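You operate a simulated robot arm through the tools that you are given. There is no shell and no other tool.

You run a simulated robot arm. Do the job below in one go: nothing can be reset, and whatever is moved stays where it is left.

JOB
Zero the white tester with the white capped bottle, then switch it off.
Fine: put the bottle back. Set down upright: white capped bottle.

The check looks at the end state, three seconds after you hand in, the way a careful person would. Anything else that was tipped, shoved, dropped, spilled or broken makes it a failure.

ROBOT AND FRAMES
A 6-joint arm with a two-finger parallel gripper, fixed in place. Base frame: the origin is at the foot of the arm, x ahead of it, y to its left, z up; the work surface is at about z = 900. Lengths are in mm, angles in rad, forces in N, time in s.
With the tool pointing down near the work surface it reaches from about 240 to 640 mm from the base axis. Its first joint turns from -1.152 to 1.152 rad. Payload 2.7 kg.
The tool frame sits at the grasp point between the pads (the TCP): z along the fingers, y along the line on which they close. The tips reach 23 mm beyond it. The gripper opens to 94 mm. The fingers are 38 mm wide and 10 mm thick; the gripper's body (54 by 96 mm) begins 39 mm behind the TCP.
Orientation is told as [roll, pitch, yaw] about the base's x, y, z axes, in that order, counted from this pose: with the fingers straight down and closing along the base's y, the tool's x points along the base's -x, its y along +y and its z along -z.

CONTROLS
- The arm moves only by the tool drive_tool. Its argument "deltas" is a list of rows, each a list of 3 entries, a list of its own where there are three numbers: the opening, from 0 (shut) to 1 (fully open), then the shift along the base's x, y, z in m, then the turn, a rotation vector about the base's x, y, z in rad. In form: [[hand, [x, y, z], [rx, ry, rz]], ...]. A call has 1 to 20 rows; each row is the pose to reach, as a shift and turn from the pose commanded when the call began. Each row takes 0.2 s and may step no farther than 50 mm and 0.15 rad from the row before; otherwise, or with a gripper value out of range, the whole call is refused. Where a pose cannot be reached the arm comes as near as it can. A force on the tool above 90 N (or 10 N above the force at the start of the call, whichever is more), or a blocked arm, ends the call early, and 0.2 s more pass. Each finger travels about 45 mm/s and halts on what it meets, pressing with about 30 N; the grip force reading is that of the motor and also rises with nothing between the fingers. The clock runs only during rows and for 0.2 s after the last one: add rows that repeat a pose to give the fingers time. It gives the time, the measured TCP pose, the force on the tool (base axes), the opening and the grip force at its end, in the units of the frame above (readings bear some noise), with the torque about the TCP (base axes, N m) and any sound that the robot's microphone picked up, and new pictures: "show" is both (left out), scene, wrist or none.
- Cameras (640 x 400 px; columns grow to the right, rows downward): "scene" is fixed at [68.7, -420.9, 1413]; the picture's right is [0.82, -0.57, 0.00], its down [-0.21, -0.30, -0.93] and it looks along [0.53, 0.76, -0.37] (base axes); focal length 304 px, centre (320, 200). "wrist" rides on the gripper at [86, 16, -74] in the tool frame; the picture's right is [-0.18, 0.98, 0.00], its down [-0.58, -0.11, -0.81] and it looks along [-0.79, -0.15, 0.59] (tool axes); focal length 243 px, centre (320, 200). There is no depth. A picture from a camera that has moved, and an enlarged one, comes with that camera's place and axes in the base frame and with its lens. The place of the scene camera against the robot may be out by one fixed shift of up to 12 mm in any direction.
- zoom(camera, box): a new picture of the part [left, top, right, bottom] of that camera's present view, enlarged. It takes no simulated time.
- finish_job(): hands the job in; it is judged then, once.

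Places have to be worked out from the pictures, the camera data and where the tool is seen. Open the gripper and draw the arm clear of the work before you hand the job in, unless the task says otherwise.

The tools are called after "Request:" as a command line: name --argument value ..., lists and objects as JSON in quotes. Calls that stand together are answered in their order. drive_tool: Moves the arm, as the interface text tells. Its arguments: {"type":"object","properties":{"deltas":{"type":"array"},"show":{"type":"string","enum":["both","scene","wrist","none"]}},"required":["deltas"]} The other tools are called the same way: zoom (camera, box) takes an enlarged picture of a part of a camera's view; finish_job () hands the job in.

At the start:

```text
time: 0.0
tool_pos: [357.1, -29.7, 1293.3]
tcp_rot: [0.0, 0.0, 0.0]
wrist_force: [0.4, 0.6, 0.1]
torque: [-0.02, 0.01, 0.02]
finger_gap: 93.9
finger_force: 0.0
```

scene: 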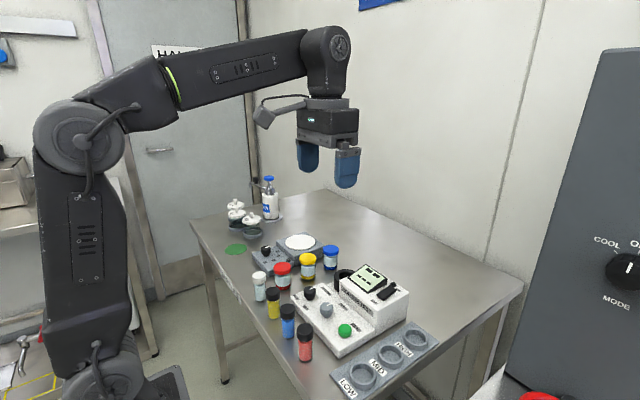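
wrist: 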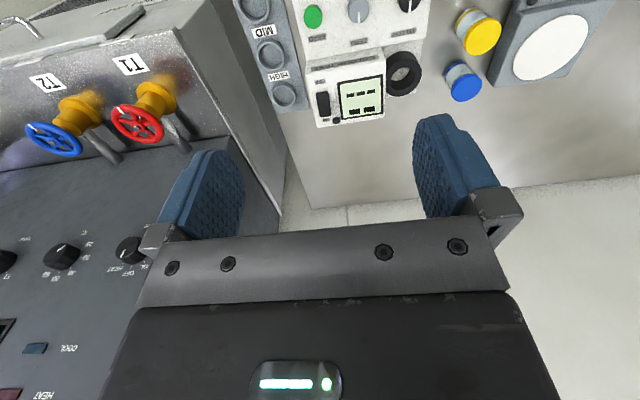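

The pictures show a white tester with knobs, a green button, a display and a well, with small bottles beside it. I'll enlarge these areas before moving anything.

Request:
zoom --camera "scene" --box '[230, 230, 450, 400]'

Request:
zoom --camera "scene" --box '[280, 250, 420, 340]'

Request:
zoom --camera "wrist" --box '[230, 0, 450, 137]'

Request:
zoom --camera "scene" --box '[210, 160, 350, 300]'

```text
2.35 times, centred on (340, 315) of scene
camera zoom: at [68.7, -420.9, 1413.0], right [0.82, -0.57, 0.0], down [-0.21, -0.3, -0.93], along [0.53, 0.76, -0.37], focal length 716 px, centre (273, -71)
```

zoom: 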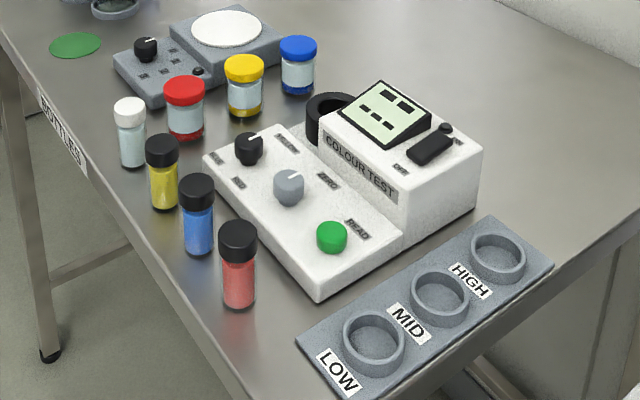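

```text
4.44 times, centred on (350, 295) of scene
camera zoom: at [68.7, -420.9, 1413.0], right [0.82, -0.57, 0.0], down [-0.21, -0.3, -0.93], along [0.53, 0.76, -0.37], focal length 1352 px, centre (187, -222)
```

zoom: 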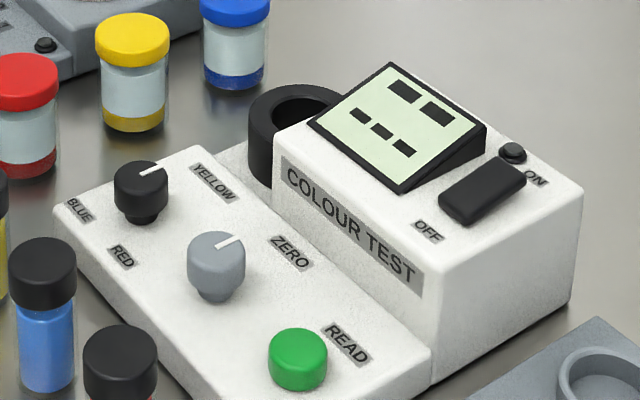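

```text
2.91 times, centred on (340, 68) of wrist
camera zoom: at [270.0, -13.5, 1367.2], right [0.18, 0.98, 0.0], down [0.58, -0.11, 0.81], along [0.79, -0.15, -0.59], focal length 706 px, centre (262, 582)
```

zoom: 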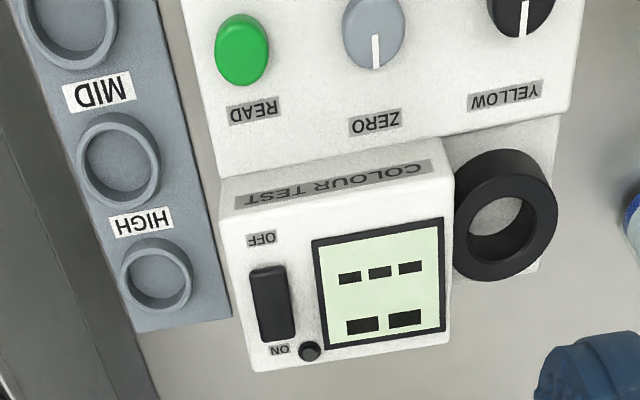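

```text
2.86 times, centred on (280, 230) of scene
camera zoom: at [68.7, -420.9, 1413.0], right [0.82, -0.57, 0.0], down [-0.21, -0.3, -0.93], along [0.53, 0.76, -0.37], focal length 869 px, centre (434, 114)
```

zoom: 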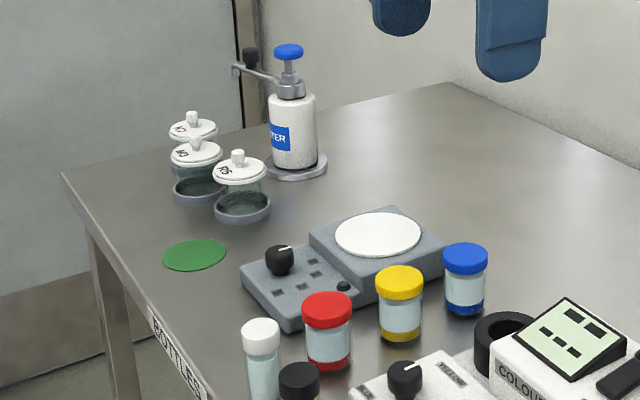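

The tester has a mode knob (BLUE/RED/YELLOW), a grey ZERO control, a READ button, a display, an ON/OFF rocker and a black well. I'll zoom in closer on the display, the switch and the controls.

Request:
zoom --camera "wrist" --box '[310, 60, 394, 130]'

Request:
zoom --camera "scene" --box '[345, 260, 405, 305]'

Request:
zoom --camera "scene" --box '[295, 280, 360, 340]'

Request:
zoom --camera "scene" --box '[245, 260, 320, 310]'

Request:
zoom --camera "wrist" --box '[290, 0, 440, 50]'

```text
5.71 times, centred on (352, 95) of wrist
camera zoom: at [270.0, -13.5, 1367.2], right [0.18, 0.98, 0.0], down [0.58, -0.11, 0.81], along [0.79, -0.15, -0.59], focal length 1386 px, centre (137, 800)
```

zoom: 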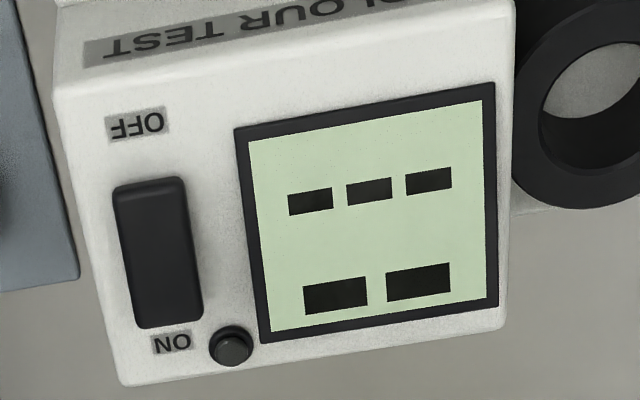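

```text
8.89 times, centred on (375, 282) of scene
camera zoom: at [68.7, -420.9, 1413.0], right [0.82, -0.57, 0.0], down [-0.21, -0.3, -0.93], along [0.53, 0.76, -0.37], focal length 2704 px, centre (-169, -533)
```

zoom: 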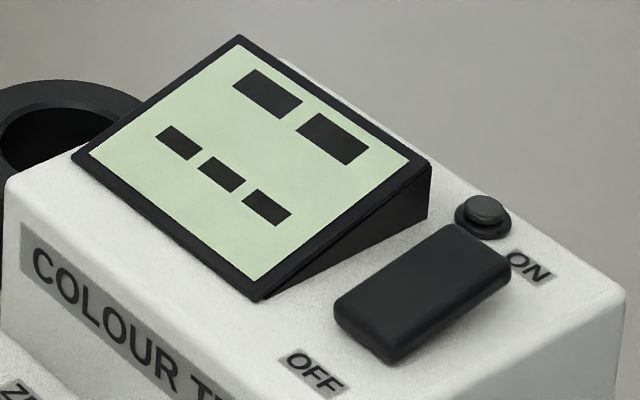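

```text
6.67 times, centred on (328, 310) of scene
camera zoom: at [68.7, -420.9, 1413.0], right [0.82, -0.57, 0.0], down [-0.21, -0.3, -0.93], along [0.53, 0.76, -0.37], focal length 2028 px, centre (270, -533)
```

zoom: 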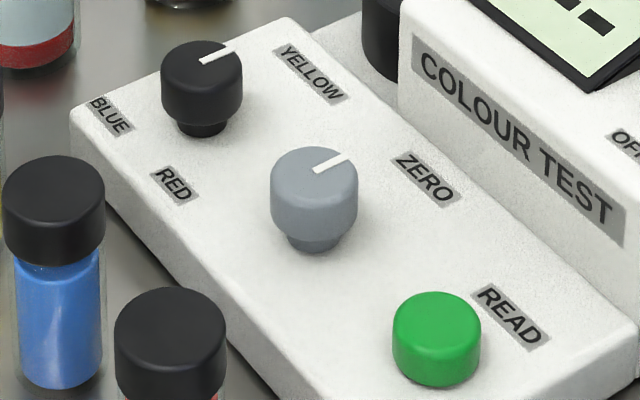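

```text
8.00 times, centred on (282, 285) of scene
camera zoom: at [68.7, -420.9, 1413.0], right [0.82, -0.57, 0.0], down [-0.21, -0.3, -0.93], along [0.53, 0.76, -0.37], focal length 2434 px, centre (620, -480)
```

zoom: 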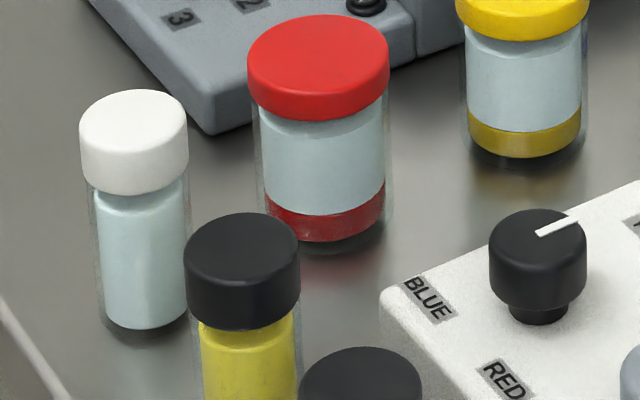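

```text
4.27 times, centred on (365, 25) of wrist
camera zoom: at [270.0, -13.5, 1367.2], right [0.18, 0.98, 0.0], down [0.58, -0.11, 0.81], along [0.79, -0.15, -0.59], focal length 1035 px, centre (128, 947)
```

zoom: 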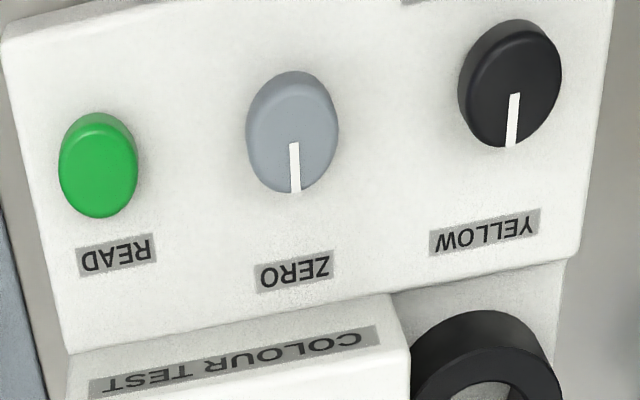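

The display is lit with dashes and the rocker seems to be on ON. The white-capped bottle is near (300, 172), about 77 mm tall, and the well is near (505, 92). I'll move to above the bottle at a safe height to refine its position.

Request:
drive_tool --deltas '[[0.9, [-0.01, 0.034, -0.028], [0, 0, 0]], [0.8, [-0.019, 0.067, -0.056], [0, 0, 0]], [0.7, [-0.028, 0.101, -0.084], [0, 0, 0]], [0.7, [-0.038, 0.135, -0.112], [0, 0, 0]], [0.7, [-0.048, 0.168, -0.14], [0, 0, 0]], [0.7, [-0.057, 0.202, -0.173], [0, 0, 0]], [0.7, [-0.057, 0.202, -0.173], [0, 0, 0]]]'

```text
time: 1.6
tool_pos: [298.2, 172.8, 1118.5]
tcp_rot: [-0.001, 0.001, 0.0]
wrist_force: [0.7, -0.8, 0.0]
torque: [0.02, 0.01, -0.02]
finger_gap: 66.0
finger_force: 0.1
camera wrist: at [211.3, 189.8, 1192.9], right [0.18, 0.98, 0.0], down [0.58, -0.11, 0.81], along [0.79, -0.15, -0.59], focal length 243 px, centre (320, 200)
```

scene: 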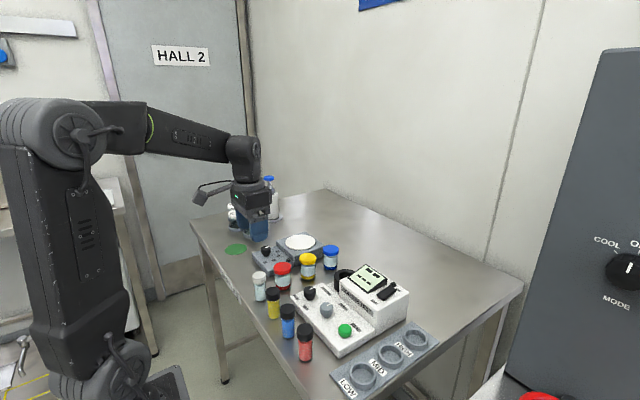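
wrist: 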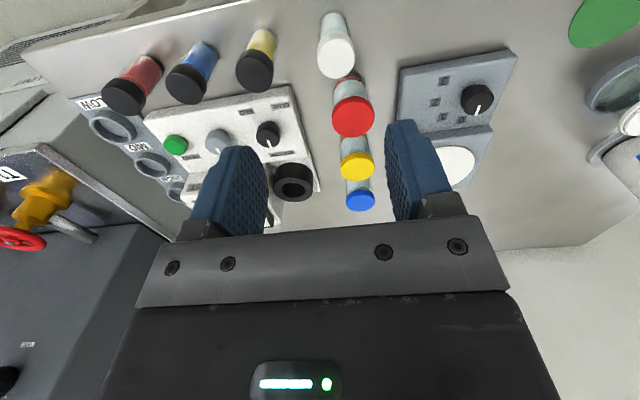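

The wrist view puts the bottle near (305, 185), slightly off from the scene estimate. I'll zoom in to get it more precisely.

Request:
zoom --camera "wrist" --box '[270, 0, 400, 81]'

Request:
zoom --camera "wrist" --box '[130, 80, 330, 205]'

```text
4.92 times, centred on (335, 40) of wrist
camera zoom: at [211.3, 189.8, 1192.9], right [0.18, 0.98, 0.0], down [0.58, -0.11, 0.81], along [0.79, -0.15, -0.59], focal length 1194 px, centre (246, 985)
```

zoom: 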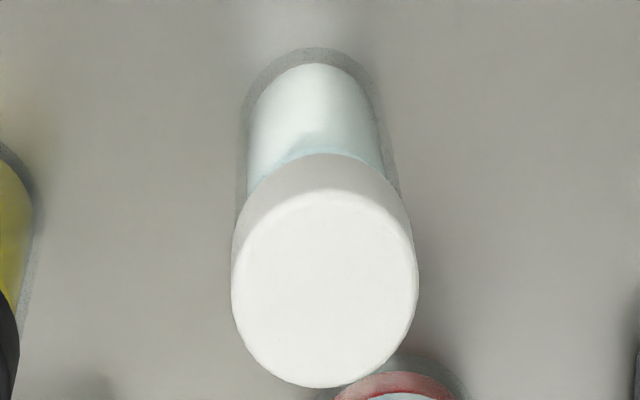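

```text
3.20 times, centred on (230, 142) of wrist
camera zoom: at [211.3, 189.8, 1192.9], right [0.18, 0.98, 0.0], down [0.58, -0.11, 0.81], along [0.79, -0.15, -0.59], focal length 776 px, centre (608, 384)
```

zoom: 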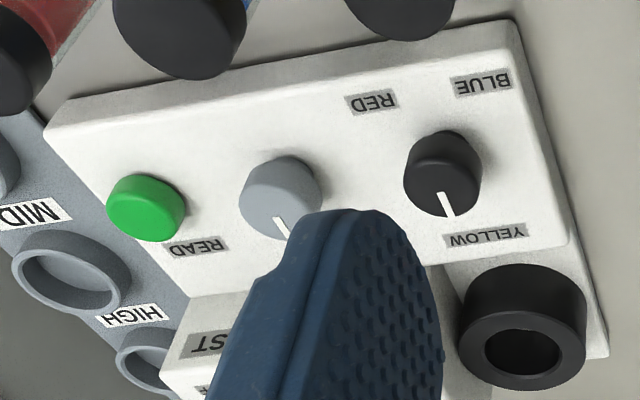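

The bottle cap sits at about (305.4, 185.6) with a diameter of about 32 mm. I'll descend to just above it and check the alignment.

Request:
drive_tool --deltas '[[0.7, [0.006, 0.013, -0.035], [0, 0, 0]], [0.7, [0.006, 0.013, -0.07], [0, 0, 0]], [0.7, [0.006, 0.013, -0.105], [0, 0, 0]], [0.7, [0.006, 0.013, -0.105], [0, 0, 0]]]'

```text
time: 2.6
tool_pos: [305.9, 184.9, 1014.9]
tcp_rot: [0.0, 0.003, -0.001]
wrist_force: [0.0, 0.0, -0.4]
torque: [0.01, 0.01, -0.04]
finger_gap: 65.8
finger_force: 0.0
camera wrist: at [218.8, 201.6, 1089.2], right [0.18, 0.98, 0.0], down [0.58, -0.11, 0.81], along [0.79, -0.15, -0.59], focal length 243 px, centre (320, 200)
```

scene: 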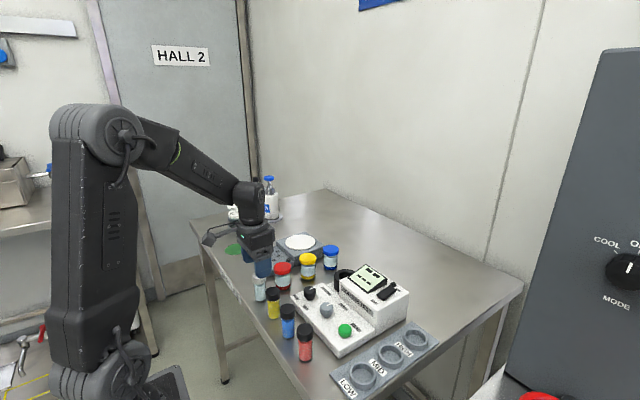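
wrist: 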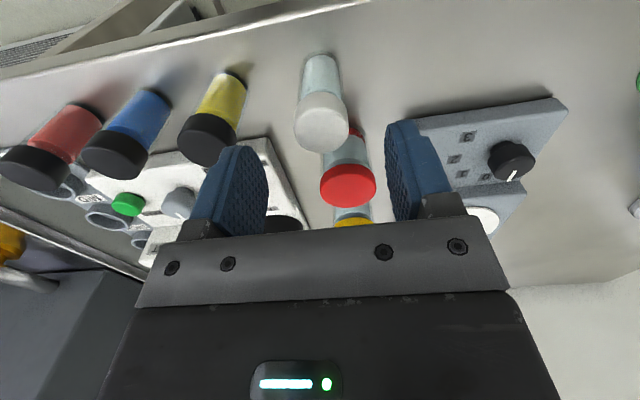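

The cap is centred between the fingers at about (304, 186.5). I'll descend so the pads sit at cap height, then close.

Request:
drive_tool --deltas '[[0.7, [-0.001, 0.001, -0.025], [0, 0, 0]], [0.7, [-0.001, 0.001, -0.049], [0, 0, 0]], [0.7, [-0.001, 0.001, -0.049], [0, 0, 0]]]'

```text
time: 3.4
tool_pos: [304.4, 186.4, 966.3]
tcp_rot: [0.002, -0.002, -0.001]
wrist_force: [-0.1, 0.6, -0.5]
torque: [-0.03, -0.02, -0.02]
finger_gap: 65.6
finger_force: 0.0
camera wrist: at [217.6, 202.2, 1039.8], right [0.18, 0.98, 0.0], down [0.58, -0.11, 0.81], along [0.79, -0.15, -0.59], focal length 243 px, centre (320, 200)
```

scene: 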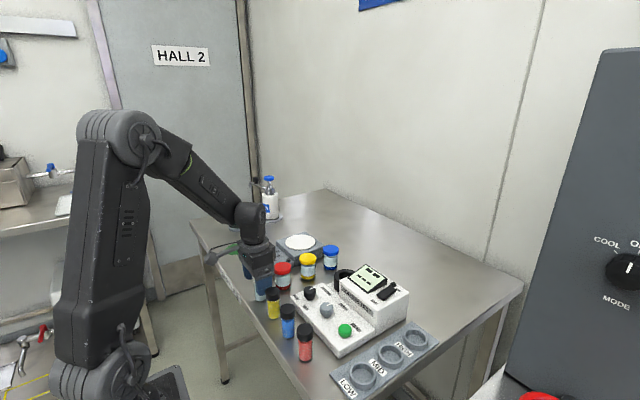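
wrist: 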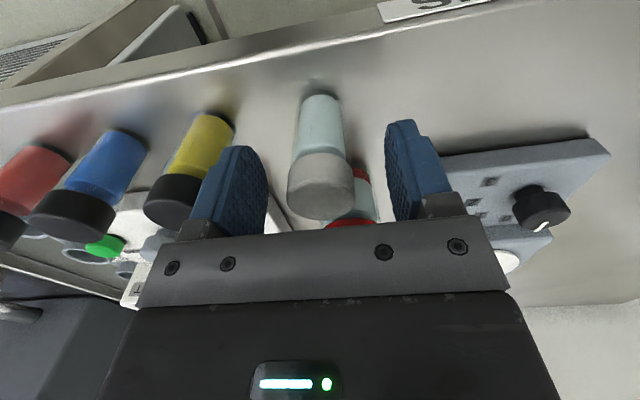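

The bottle sits between the pads at cap height. I'll close on the cap.

Request:
drive_tool --deltas '[[0.5, [0, 0, 0], [0, 0, 0]], [0.35, [0, 0, 0], [0, 0, 0]], [0.25, [0, 0, 0], [0, 0, 0]], [0.25, [0, 0, 0], [0, 0, 0]]]'

```text
time: 4.4
tool_pos: [305.2, 186.6, 966.2]
tcp_rot: [0.0, -0.001, 0.0]
wrist_force: [0.3, -0.2, 0.5]
torque: [-0.02, -0.01, -0.01]
finger_gap: 31.7
finger_force: 30.0
camera wrist: at [217.6, 202.1, 1040.0], right [0.18, 0.98, 0.0], down [0.58, -0.11, 0.81], along [0.79, -0.15, -0.59], focal length 243 px, centre (320, 200)
```

scene: 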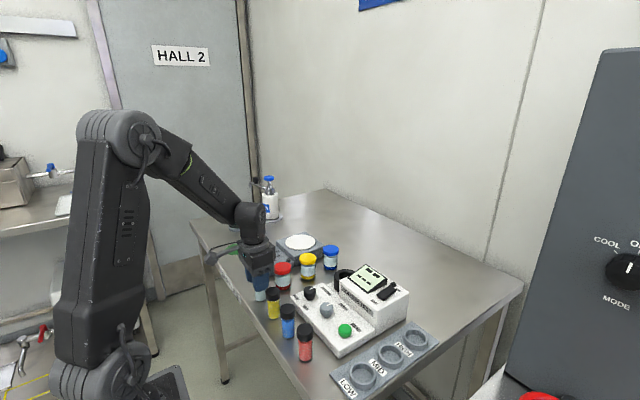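
wrist: 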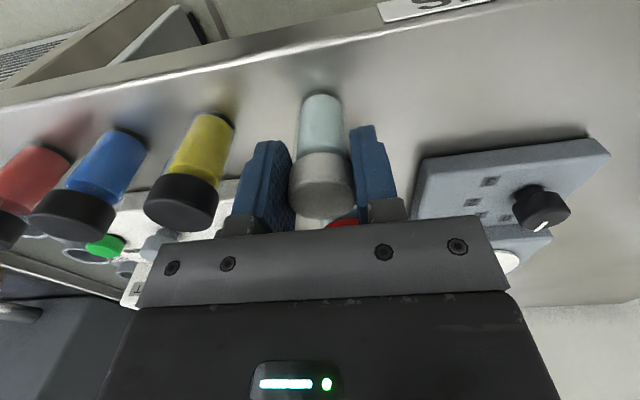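

The cap is gripped at 31.7 mm. Triangulating two wrist views puts the well at about (501.5, 91.4) with its rim at z≈944. I'll lift straight up, then carry the bottle over while turning the tool -90° so the fingers stay clear of the housing.

Request:
drive_tool --deltas '[[0.25, [0, 0, 0.04], [0, 0, 0]], [0.25, [0, 0, 0.085], [0, 0, 0]], [0.25, [0, 0, 0.125], [0, 0, 0]], [0.25, [0.018, -0.0086, 0.125], [0, 0, -0.143]], [0.25, [0.036, -0.0173, 0.125], [0, 0, -0.286]], [0.25, [0.0535, -0.026, 0.125], [0, 0, -0.428]], [0.25, [0.0713, -0.0345, 0.125], [0, 0, -0.571]], [0.25, [0.089, -0.043, 0.125], [0, 0, -0.714]], [0.25, [0.107, -0.052, 0.125], [0, 0, -0.857]], [0.25, [0.125, -0.0605, 0.125], [0, 0, -1.0]], [0.25, [0.143, -0.069, 0.125], [0, 0, -1.143]], [0.25, [0.16, -0.0777, 0.125], [0, 0, -1.286]], [0.25, [0.178, -0.0864, 0.125], [0, 0, -1.428]], [0.25, [0.196, -0.095, 0.125], [0, 0, -1.571]], [0.25, [0.196, -0.095, 0.125], [0, 0, -1.571]]]'

```text
time: 7.6
tool_pos: [501.9, 91.0, 1090.8]
tcp_rot: [0.001, 0.002, -1.571]
wrist_force: [0.4, -0.1, 0.0]
torque: [0.0, 0.01, 0.0]
finger_gap: 31.6
finger_force: 29.4
camera wrist: at [517.1, 177.5, 1165.4], right [0.98, -0.19, 0.0], down [-0.11, -0.58, 0.81], along [-0.15, -0.79, -0.59], focal length 243 px, centre (320, 200)
```

scene: 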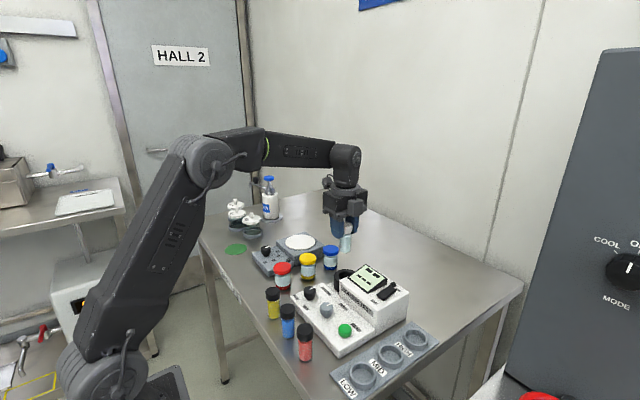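
wrist: 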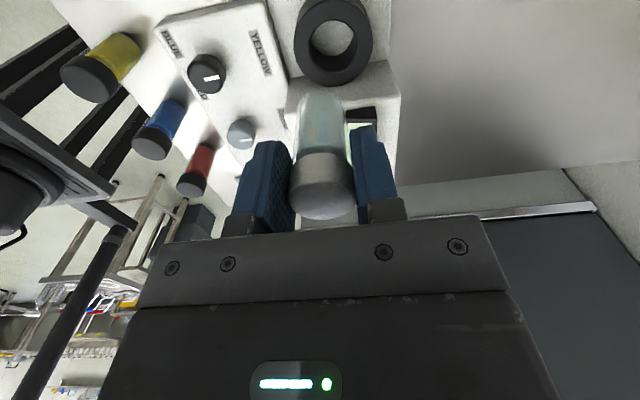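

The bottle is now above the well. I'll zoom in to refine the ring's centre before lowering.

Request:
zoom --camera "wrist" --box '[260, 0, 420, 100]'

Request:
zoom --camera "scene" --box '[310, 210, 430, 320]'

```text
4.00 times, centred on (340, 50) of wrist
camera zoom: at [517.1, 177.5, 1165.4], right [0.98, -0.19, 0.0], down [-0.11, -0.58, 0.81], along [-0.15, -0.79, -0.59], focal length 970 px, centre (240, 800)
```

zoom: 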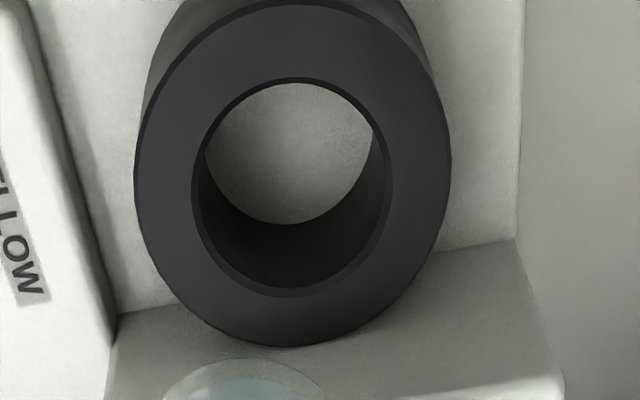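

```text
3.64 times, centred on (370, 265) of scene
camera zoom: at [68.7, -421.0, 1413.0], right [0.82, -0.57, 0.0], down [-0.21, -0.3, -0.93], along [0.53, 0.76, -0.37], focal length 1106 px, centre (138, -36)
```

zoom: 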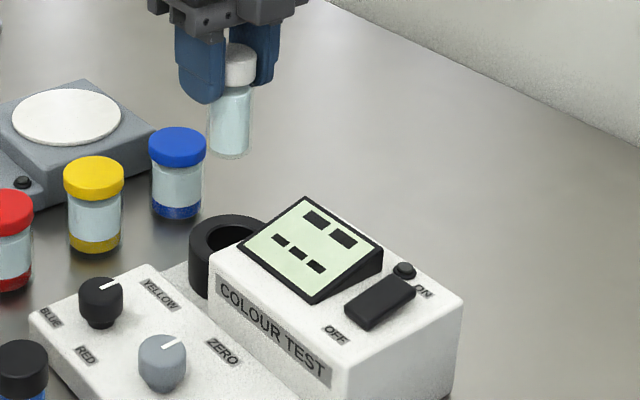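

Relative to the held bottle, the ring centre is about 9.5 mm further in +x, so I put it at (511, 91). I'll shift over and lower the bottle base to about 15 mm above the rim, then recheck.

Request:
drive_tool --deltas '[[0.25, [0.009, 0, -0.02], [0, 0, 0]], [0.25, [0.009, 0, -0.04], [0, 0, 0]], [0.25, [0.009, 0, -0.06], [0, 0, 0]], [0.25, [0.009, 0, -0.06], [0, 0, 0]]]'

Request:
zoom --camera "wrist" --box '[250, 30, 410, 230]'

Request:
zoom --camera "scene" --box '[310, 220, 410, 300]'

```text
time: 8.6
tool_pos: [511.0, 91.5, 1029.8]
tcp_rot: [-0.001, -0.001, -1.57]
wrist_force: [0.2, 0.4, -0.2]
torque: [0.0, 0.0, 0.0]
finger_gap: 31.8
finger_force: 29.6
camera wrist: at [526.0, 177.8, 1104.9], right [0.98, -0.18, 0.0], down [-0.11, -0.58, 0.81], along [-0.15, -0.79, -0.59], focal length 243 px, centre (320, 200)
```

scene: 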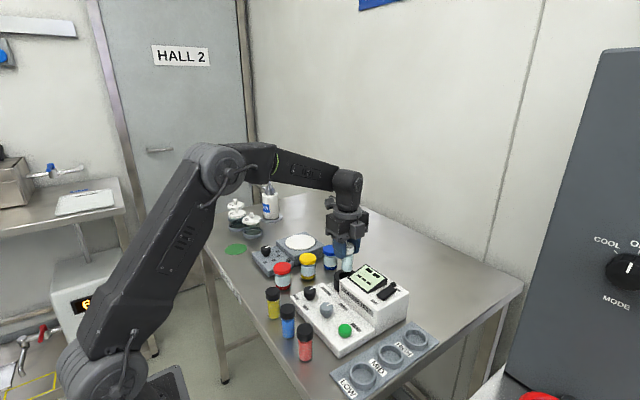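
wrist: 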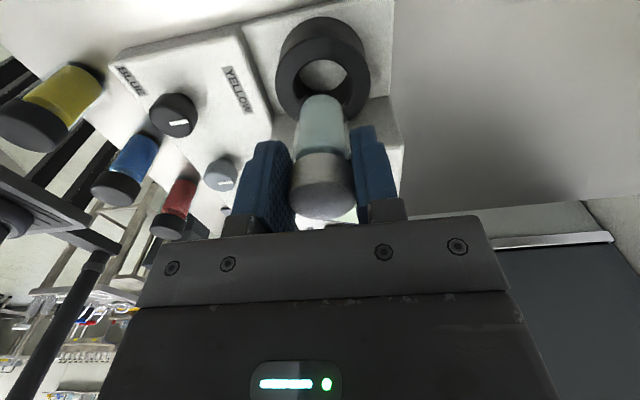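

```text
2.00 times, centred on (330, 130) of wrist
camera zoom: at [526.0, 177.8, 1104.9], right [0.98, -0.18, 0.0], down [-0.11, -0.58, 0.81], along [-0.15, -0.79, -0.59], focal length 485 px, centre (300, 340)
```

zoom: 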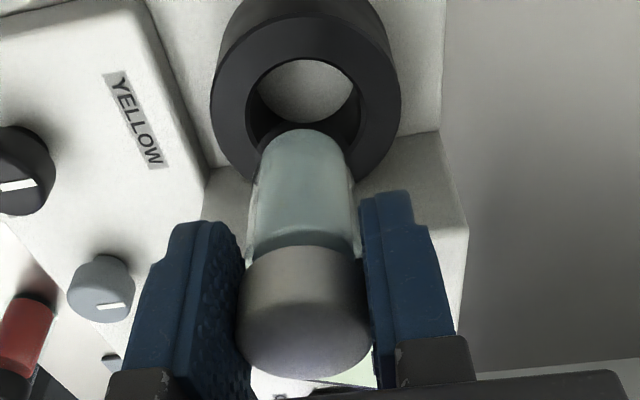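

```text
5.00 times, centred on (360, 260) of scene
camera zoom: at [68.7, -420.9, 1413.0], right [0.82, -0.57, 0.0], down [-0.21, -0.3, -0.93], along [0.53, 0.76, -0.37], focal length 1521 px, centre (120, -100)
```

zoom: 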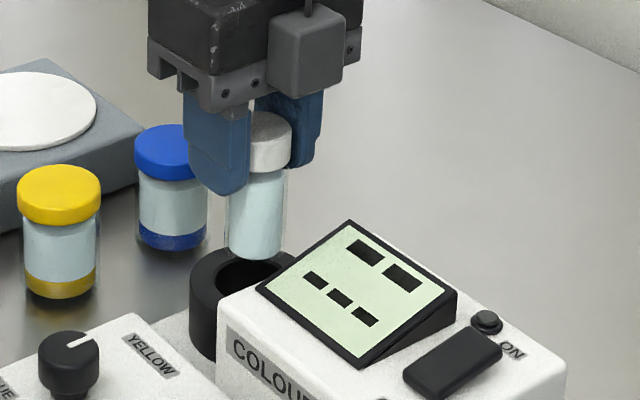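

The bottle is nearly centred, within about 1 mm in x. I'll lower to just above the rim so the y alignment depends less on the rim height.

Request:
drive_tool --deltas '[[0.25, [0.001, 0, -0.006], [0, 0, 0]], [0.25, [0.001, 0, -0.012], [0, 0, 0]], [0.25, [0.001, 0, -0.012], [0, 0, 0]]]' --show "none"

Request:
zoom --camera "wrist" --box '[260, 20, 400, 160]'

Request:
zoom --camera "scene" --box '[325, 245, 385, 295]'

```text
time: 9.4
tool_pos: [510.2, 91.6, 1019.1]
tcp_rot: [-0.001, -0.001, -1.571]
wrist_force: [-0.8, -0.3, -0.3]
torque: [0.0, -0.02, 0.0]
finger_gap: 31.8
finger_force: 30.4
```

```text
2.86 times, centred on (330, 90) of wrist
camera zoom: at [526.6, 177.9, 1093.1], right [0.98, -0.18, 0.0], down [-0.11, -0.58, 0.81], along [-0.15, -0.79, -0.59], focal length 693 px, centre (291, 514)
```

zoom: 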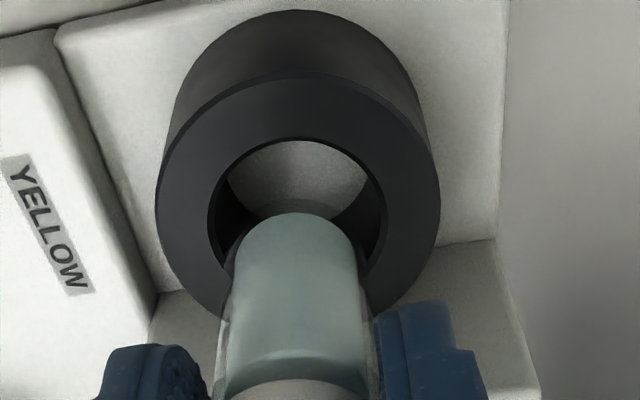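

```text
8.00 times, centred on (355, 270) of scene
camera zoom: at [68.7, -420.9, 1413.0], right [0.82, -0.57, 0.0], down [-0.21, -0.3, -0.93], along [0.53, 0.76, -0.37], focal length 2434 px, centre (40, -360)
```

zoom: 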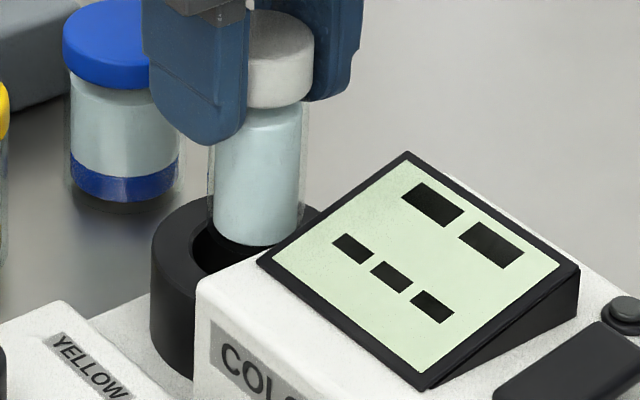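

The bottle base is about 58 mm below the TCP, slightly less than I assumed, and the rim is around 946. I'll nudge x by +1.5 mm and lower in small steps, watching the force.

Request:
drive_tool --deltas '[[0.25, [0.0015, 0, -0.004], [0, 0, 0]], [0.25, [0.0015, 0, -0.008], [0, 0, 0]], [0.25, [0.0015, 0, -0.012], [0, 0, 0]], [0.25, [0.0015, 0, -0.014], [0, 0, 0]]]' --show "none"

Request:
zoom --camera "wrist" --box '[260, 20, 400, 160]'

Request:
zoom --camera "scene" --box '[325, 245, 385, 295]'

```text
time: 10.4
tool_pos: [512.1, 90.4, 1005.6]
tcp_rot: [-0.002, 0.001, -1.569]
wrist_force: [0.0, 0.7, -1.2]
torque: [0.03, 0.0, -0.04]
finger_gap: 32.0
finger_force: 29.9
```

```text
2.86 times, centred on (330, 90) of wrist
camera zoom: at [528.0, 177.7, 1079.2], right [0.98, -0.18, 0.0], down [-0.11, -0.58, 0.81], along [-0.15, -0.79, -0.59], focal length 693 px, centre (291, 514)
```

zoom: 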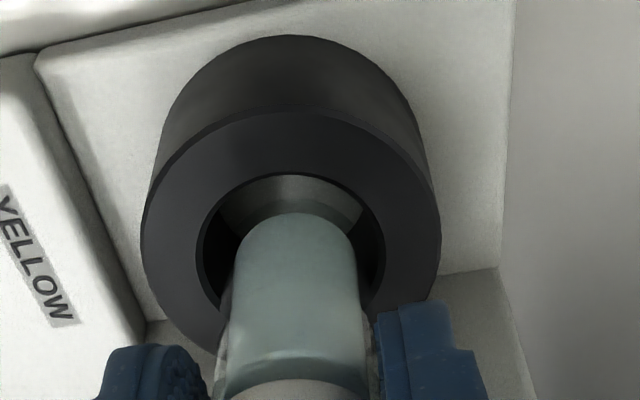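

```text
8.00 times, centred on (355, 270) of scene
camera zoom: at [68.7, -420.9, 1413.0], right [0.82, -0.57, 0.0], down [-0.21, -0.3, -0.93], along [0.53, 0.76, -0.37], focal length 2434 px, centre (40, -360)
```

zoom: 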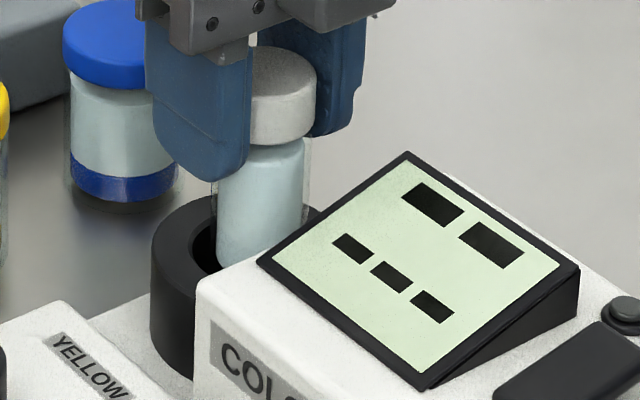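

The base is at rim level and clear of the edge, with the bottle slightly toward −y. I'll shift y by +1.5 mm and keep lowering until it seats.

Request:
drive_tool --deltas '[[0.25, [-0.0005, 0.0015, -0.002], [0, 0, 0]], [0.25, [-0.0005, 0.0015, -0.006], [0, 0, 0]], [0.25, [-0.0005, 0.0015, -0.01], [0, 0, 0]], [0.25, [-0.0005, 0.0015, -0.014], [0, 0, 0]], [0.25, [-0.0005, 0.0015, -0.018], [0, 0, 0]]]' --show "none"

Request:
zoom --camera "wrist" --box '[260, 20, 400, 160]'

Request:
zoom --camera "scene" --box '[325, 245, 385, 295]'

```text
time: 11.6
tool_pos: [512.7, 93.2, 987.1]
tcp_rot: [-0.001, 0.0, -1.571]
wrist_force: [0.8, 0.1, -0.7]
torque: [0.0, 0.01, 0.03]
finger_gap: 31.9
finger_force: 29.9
```

```text
2.86 times, centred on (330, 90) of wrist
camera zoom: at [527.6, 179.5, 1061.2], right [0.98, -0.18, 0.0], down [-0.11, -0.58, 0.81], along [-0.15, -0.79, -0.59], focal length 693 px, centre (291, 514)
```

zoom: 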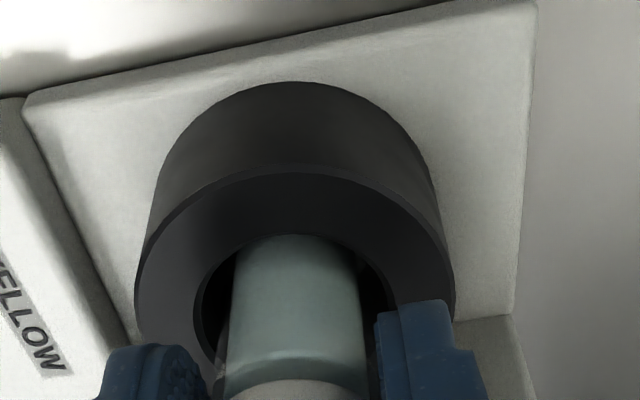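

```text
8.00 times, centred on (355, 270) of scene
camera zoom: at [68.7, -420.9, 1413.0], right [0.82, -0.57, 0.0], down [-0.21, -0.3, -0.93], along [0.53, 0.76, -0.37], focal length 2434 px, centre (40, -360)
```

zoom: 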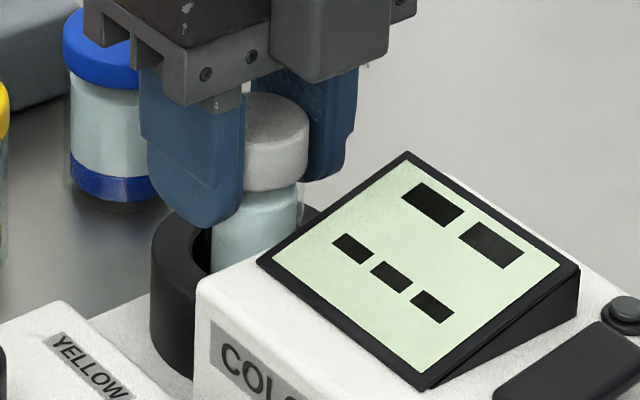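

The bottle is entering the well freely with no contact force. I'll keep lowering in small steps.

Request:
drive_tool --deltas '[[0.25, [0, 0, -0.003], [0, 0, 0]], [0.25, [0, 0, -0.006], [0, 0, 0]], [0.25, [0, 0, -0.009], [0, 0, 0]], [0.25, [0, 0, -0.011], [0, 0, 0]]]' --show "none"

Request:
zoom --camera "wrist" --box '[220, 20, 420, 220]'

Request:
zoom --camera "scene" --box '[325, 245, 385, 295]'

```text
time: 12.6
tool_pos: [512.7, 93.2, 978.2]
tcp_rot: [0.004, 0.001, -1.569]
wrist_force: [-5.3, 0.4, 12.7]
torque: [-0.09, 0.3, -0.01]
finger_gap: 31.9
finger_force: 29.7
```

```text
2.00 times, centred on (320, 120) of wrist
camera zoom: at [527.5, 179.7, 1051.9], right [0.98, -0.18, 0.0], down [-0.11, -0.58, 0.81], along [-0.15, -0.79, -0.59], focal length 485 px, centre (320, 360)
```

zoom: 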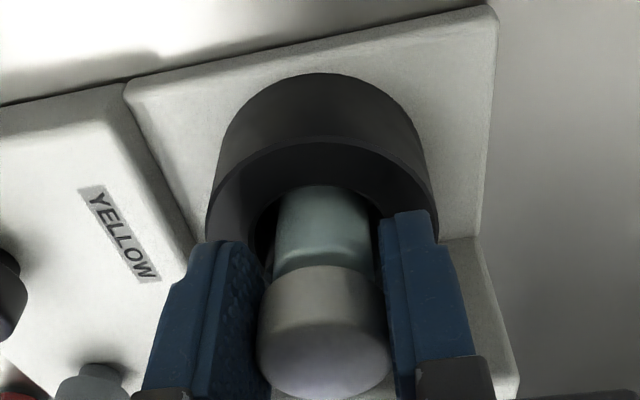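

```text
8.00 times, centred on (355, 270) of scene
camera zoom: at [68.4, -421.0, 1413.0], right [0.82, -0.57, 0.0], down [-0.21, -0.3, -0.93], along [0.53, 0.76, -0.37], focal length 2434 px, centre (40, -360)
```

zoom: 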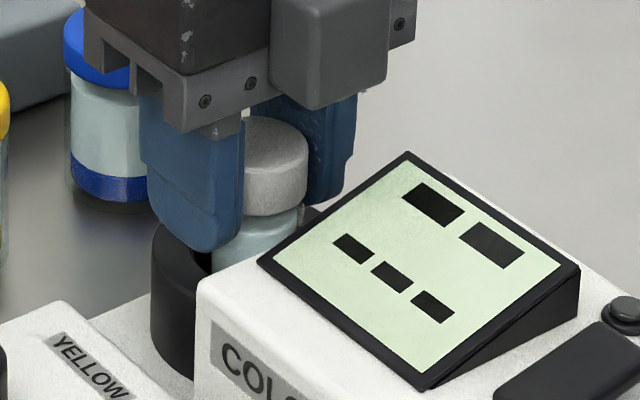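

Contact is at the base: 12.7 N upward, and the torque arm matches the bottle's foot, so it is resting on the well floor. I'll ease up 1 mm and open the gripper.

Request:
drive_tool --deltas '[[0.25, [0, 0, 0.001], [0, 0, 0]], [0.35, [0, 0, 0.001], [0, 0, 0]], [0.45, [0, 0, 0.001], [0, 0, 0]], [0.55, [0, 0, 0.001], [0, 0, 0]], [0.55, [0, 0, 0.001], [0, 0, 0]]]'

Request:
zoom --camera "wrist" --box '[220, 20, 420, 220]'

Request:
zoom --camera "scene" --box '[325, 245, 385, 295]'

```text
time: 13.8
tool_pos: [512.7, 92.7, 977.6]
tcp_rot: [0.0, 0.001, -1.57]
wrist_force: [0.5, -0.9, 0.0]
torque: [-0.04, -0.01, -0.02]
finger_gap: 51.6
finger_force: 0.1
camera wrist: at [527.5, 179.7, 1051.2], right [0.98, -0.18, 0.0], down [-0.11, -0.58, 0.81], along [-0.15, -0.79, -0.59], focal length 243 px, centre (320, 200)
```

scene: 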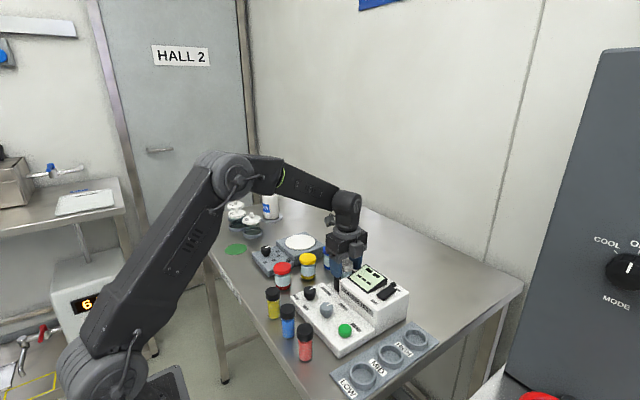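
wrist: 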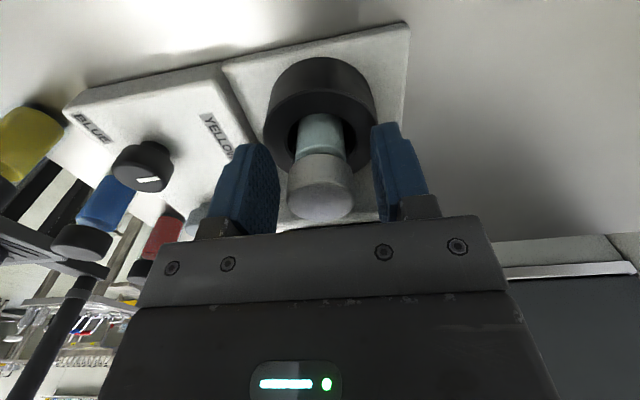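

```text
2.00 times, centred on (320, 120) of wrist
camera zoom: at [527.5, 179.7, 1051.2], right [0.98, -0.18, 0.0], down [-0.11, -0.58, 0.81], along [-0.15, -0.79, -0.59], focal length 485 px, centre (320, 360)
```

zoom: 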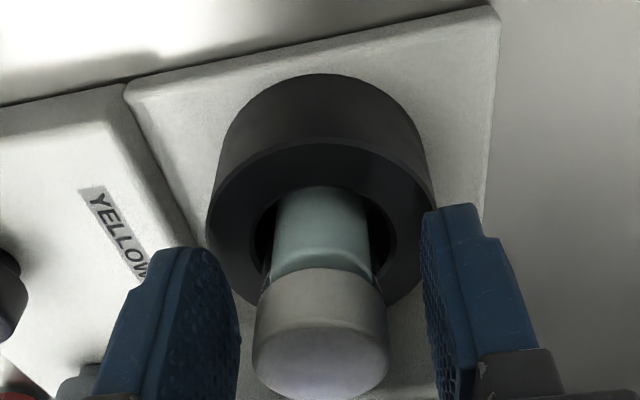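

```text
8.00 times, centred on (355, 270) of scene
camera zoom: at [68.7, -420.9, 1413.0], right [0.82, -0.57, 0.0], down [-0.21, -0.3, -0.93], along [0.53, 0.76, -0.37], focal length 2434 px, centre (40, -360)
```

zoom: 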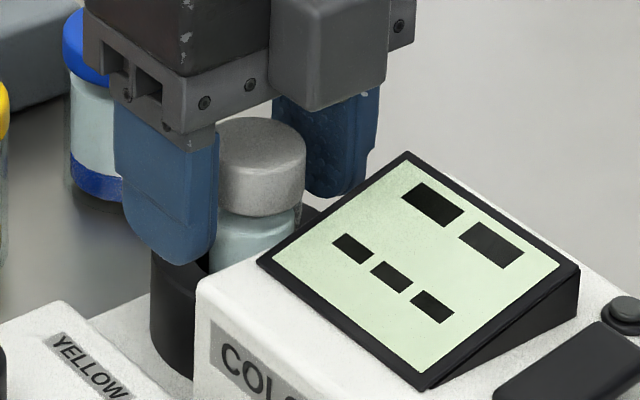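

The bottle stands upright in the well and the gripper is free of it. I'll rise straight up, then back off and turn to yaw 0 to look at the controls and the display.

Request:
drive_tool --deltas '[[0.55, [0, 0, 0.045], [0, 0, 0]], [0.55, [0, 0, 0.09], [0, 0, 0]], [0.55, [0, 0, 0.135], [0, 0, 0]], [0.55, [-0.015, -0.007, 0.145], [0, 0, 0.143]], [0.55, [-0.03, -0.014, 0.145], [0, 0, 0.286]], [0.55, [-0.05, -0.022, 0.145], [0, 0, 0.428]], [0.55, [-0.07, -0.03, 0.145], [0, 0, 0.571]], [0.55, [-0.09, -0.037, 0.145], [0, 0, 0.714]], [0.55, [-0.11, -0.045, 0.145], [0, 0, 0.857]], [0.55, [-0.13, -0.052, 0.145], [0, 0, 1.0]], [0.55, [-0.145, -0.06, 0.145], [0, 0, 1.143]], [0.55, [-0.16, -0.067, 0.145], [0, 0, 1.286]], [0.55, [-0.175, -0.075, 0.145], [0, 0, 1.428]], [0.55, [-0.183, -0.083, 0.145], [0, 0, 1.571]], [0.55, [-0.183, -0.083, 0.145], [0, 0, 1.571]]]'

Request:
zoom --camera "wrist" --box '[200, 40, 440, 190]'

Request:
zoom --camera "scene" --box '[280, 230, 420, 360]'

```text
time: 17.0
tool_pos: [328.8, 10.4, 1122.1]
tcp_rot: [-0.001, -0.001, 0.001]
wrist_force: [0.3, 0.3, -0.1]
torque: [0.03, 0.0, -0.02]
finger_gap: 51.6
finger_force: 0.0
camera wrist: at [242.2, 26.2, 1196.5], right [0.18, 0.98, 0.0], down [0.58, -0.11, 0.81], along [0.79, -0.15, -0.59], focal length 243 px, centre (320, 200)
```

scene: 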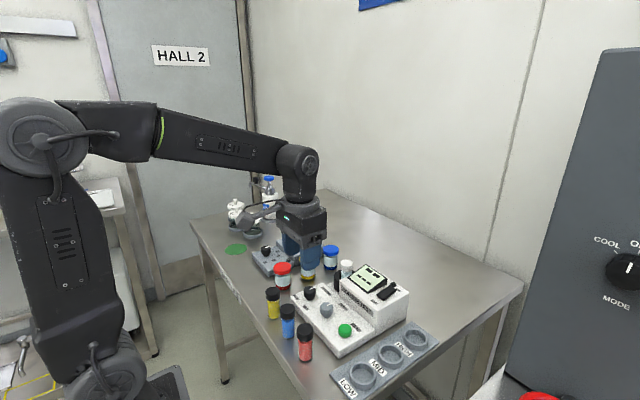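
wrist: 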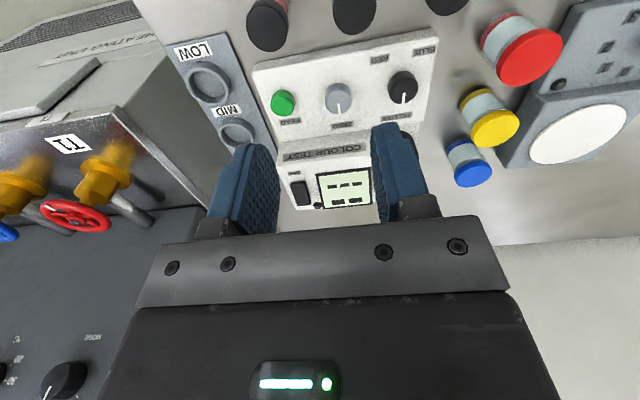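

```text
2.67 times, centred on (320, 115) of wrist
camera zoom: at [242.2, 26.2, 1196.5], right [0.18, 0.98, 0.0], down [0.58, -0.11, 0.81], along [0.79, -0.15, -0.59], focal length 647 px, centre (320, 427)
```

zoom: 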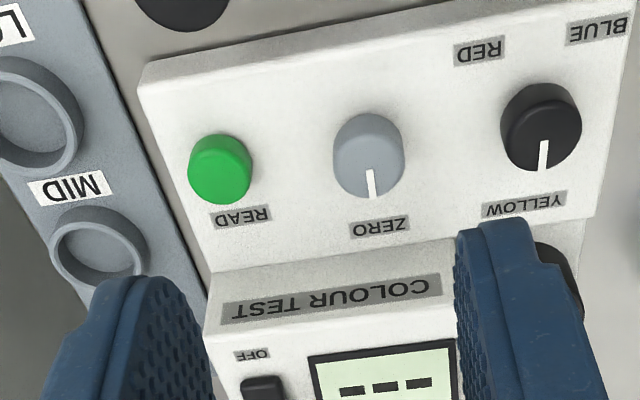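

```text
3.08 times, centred on (350, 295) of scene
camera zoom: at [68.7, -421.0, 1413.0], right [0.82, -0.57, 0.0], down [-0.21, -0.3, -0.93], along [0.53, 0.76, -0.37], focal length 936 px, centre (228, -92)
```

zoom: 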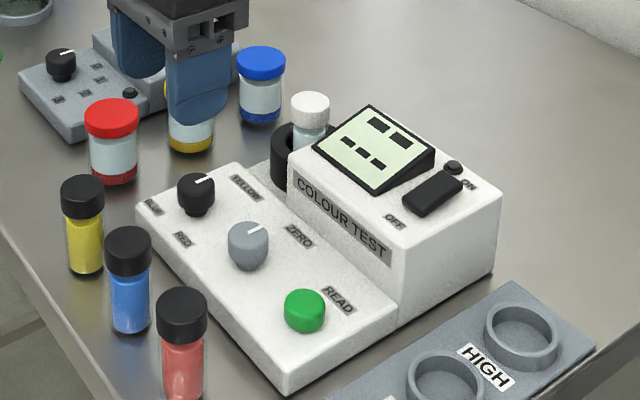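

The bottle is seated and the display still shows dashes. By triangulation, ZERO's top is at about (394.5, 17, 951) and READ's top at (392.6, -47, 945). I'll close the gripper and hover over READ.

Request:
drive_tool --deltas '[[0.4, [0.016, -0.014, -0.03], [0, 0, 0]], [0.25, [0.032, -0.029, -0.06], [0, 0, 0]], [0.1, [0.048, -0.043, -0.09], [0, 0, 0]], [0.0, [0.0638, -0.0574, -0.125], [0, 0, 0]], [0.0, [0.0638, -0.0574, -0.14], [0, 0, 0]], [0.0, [0.0638, -0.0574, -0.14], [0, 0, 0]], [0.0, [0.0638, -0.0574, -0.14], [0, 0, 0]]]'

Request:
zoom --camera "wrist" --box '[220, 60, 420, 240]'

Request:
zoom --camera "scene" --box '[290, 240, 420, 360]'

```text
time: 18.6
tool_pos: [392.8, -48.1, 982.2]
tcp_rot: [0.0, 0.0, 0.001]
wrist_force: [-0.6, -0.2, 0.5]
torque: [0.0, 0.01, 0.01]
finger_gap: 0.0
finger_force: 30.2
camera wrist: at [306.6, -31.9, 1056.0], right [0.18, 0.98, 0.0], down [0.58, -0.11, 0.81], along [0.79, -0.15, -0.59], focal length 243 px, centre (320, 200)
```

scene: 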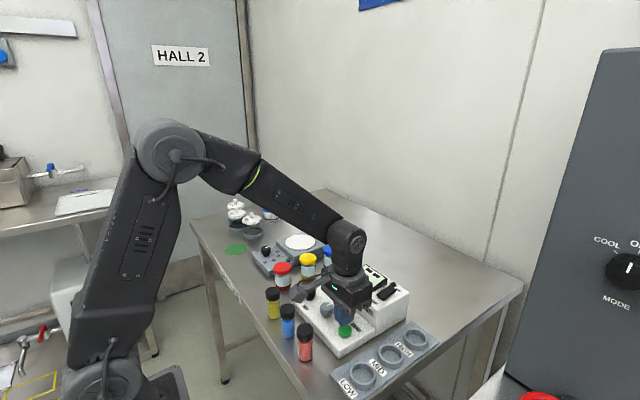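
wrist: 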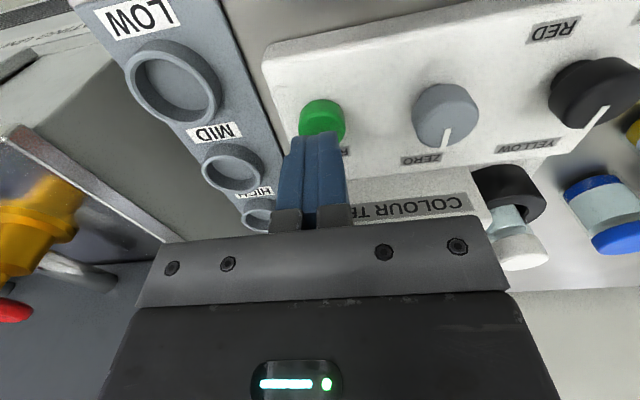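

```text
2.22 times, centred on (320, 150) of wrist
camera zoom: at [306.6, -31.9, 1056.0], right [0.18, 0.98, 0.0], down [0.58, -0.11, 0.81], along [0.79, -0.15, -0.59], focal length 539 px, centre (320, 311)
```

zoom: 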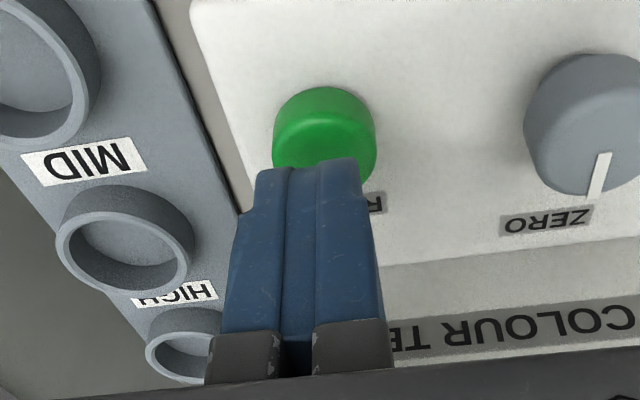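

```text
3.33 times, centred on (355, 300) of scene
camera zoom: at [68.7, -420.9, 1413.0], right [0.82, -0.57, 0.0], down [-0.21, -0.3, -0.93], along [0.53, 0.76, -0.37], focal length 1014 px, centre (203, -133)
```

zoom: 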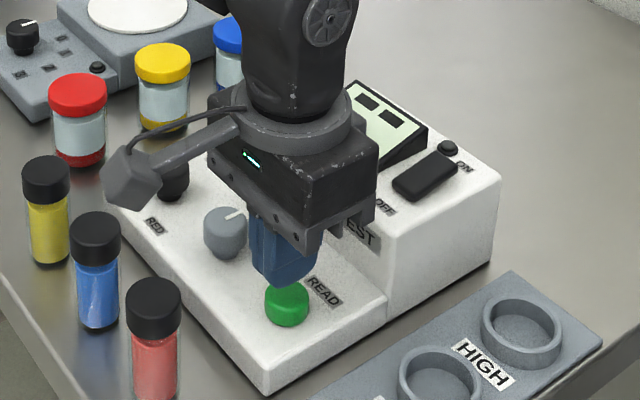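

The closed fingertips are lined up over READ and about 14 mm above it. I'll press down gently and the force limit will stop me.

Request:
drive_tool --deltas '[[0.0, [0, 0.0015, -0.006], [0, 0, 0]], [0.0, [0, 0.0015, -0.011], [0, 0, 0]], [0.0, [0, 0.0015, -0.014], [0, 0, 0]], [0.0, [0, 0.0015, -0.016], [0, 0, 0]], [0.0, [0, 0.0015, -0.018], [0, 0, 0]], [0.0, [0, 0.0015, -0.02], [0, 0, 0]]]'

```text
time: 20.0
tool_pos: [393.0, -46.6, 961.5]
tcp_rot: [-0.001, 0.0, 0.0]
wrist_force: [1.0, -0.5, 1.7]
torque: [0.02, 0.01, -0.03]
finger_gap: 0.0
finger_force: 30.4
camera wrist: at [305.8, -30.0, 1036.0], right [0.18, 0.98, 0.0], down [0.58, -0.11, 0.81], along [0.79, -0.15, -0.59], focal length 243 px, centre (320, 200)
```

scene: 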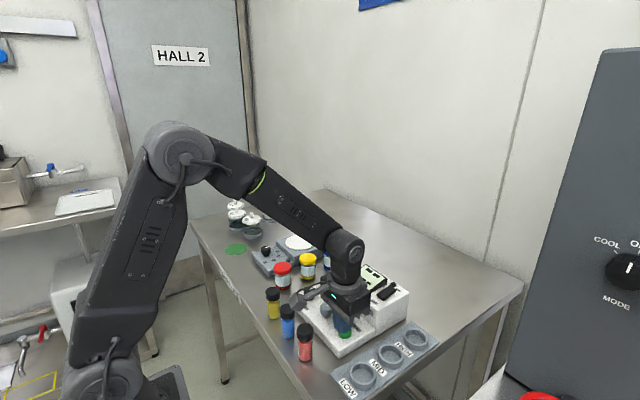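
wrist: 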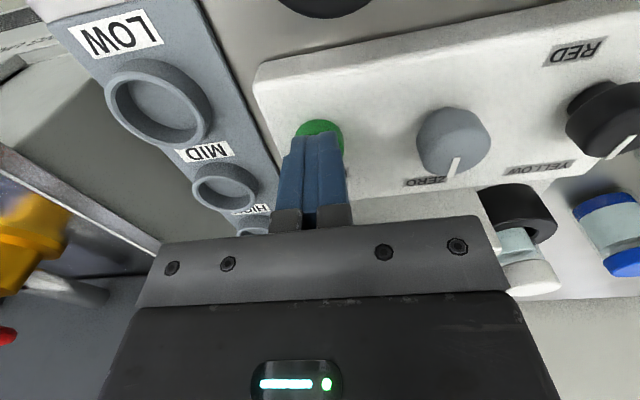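

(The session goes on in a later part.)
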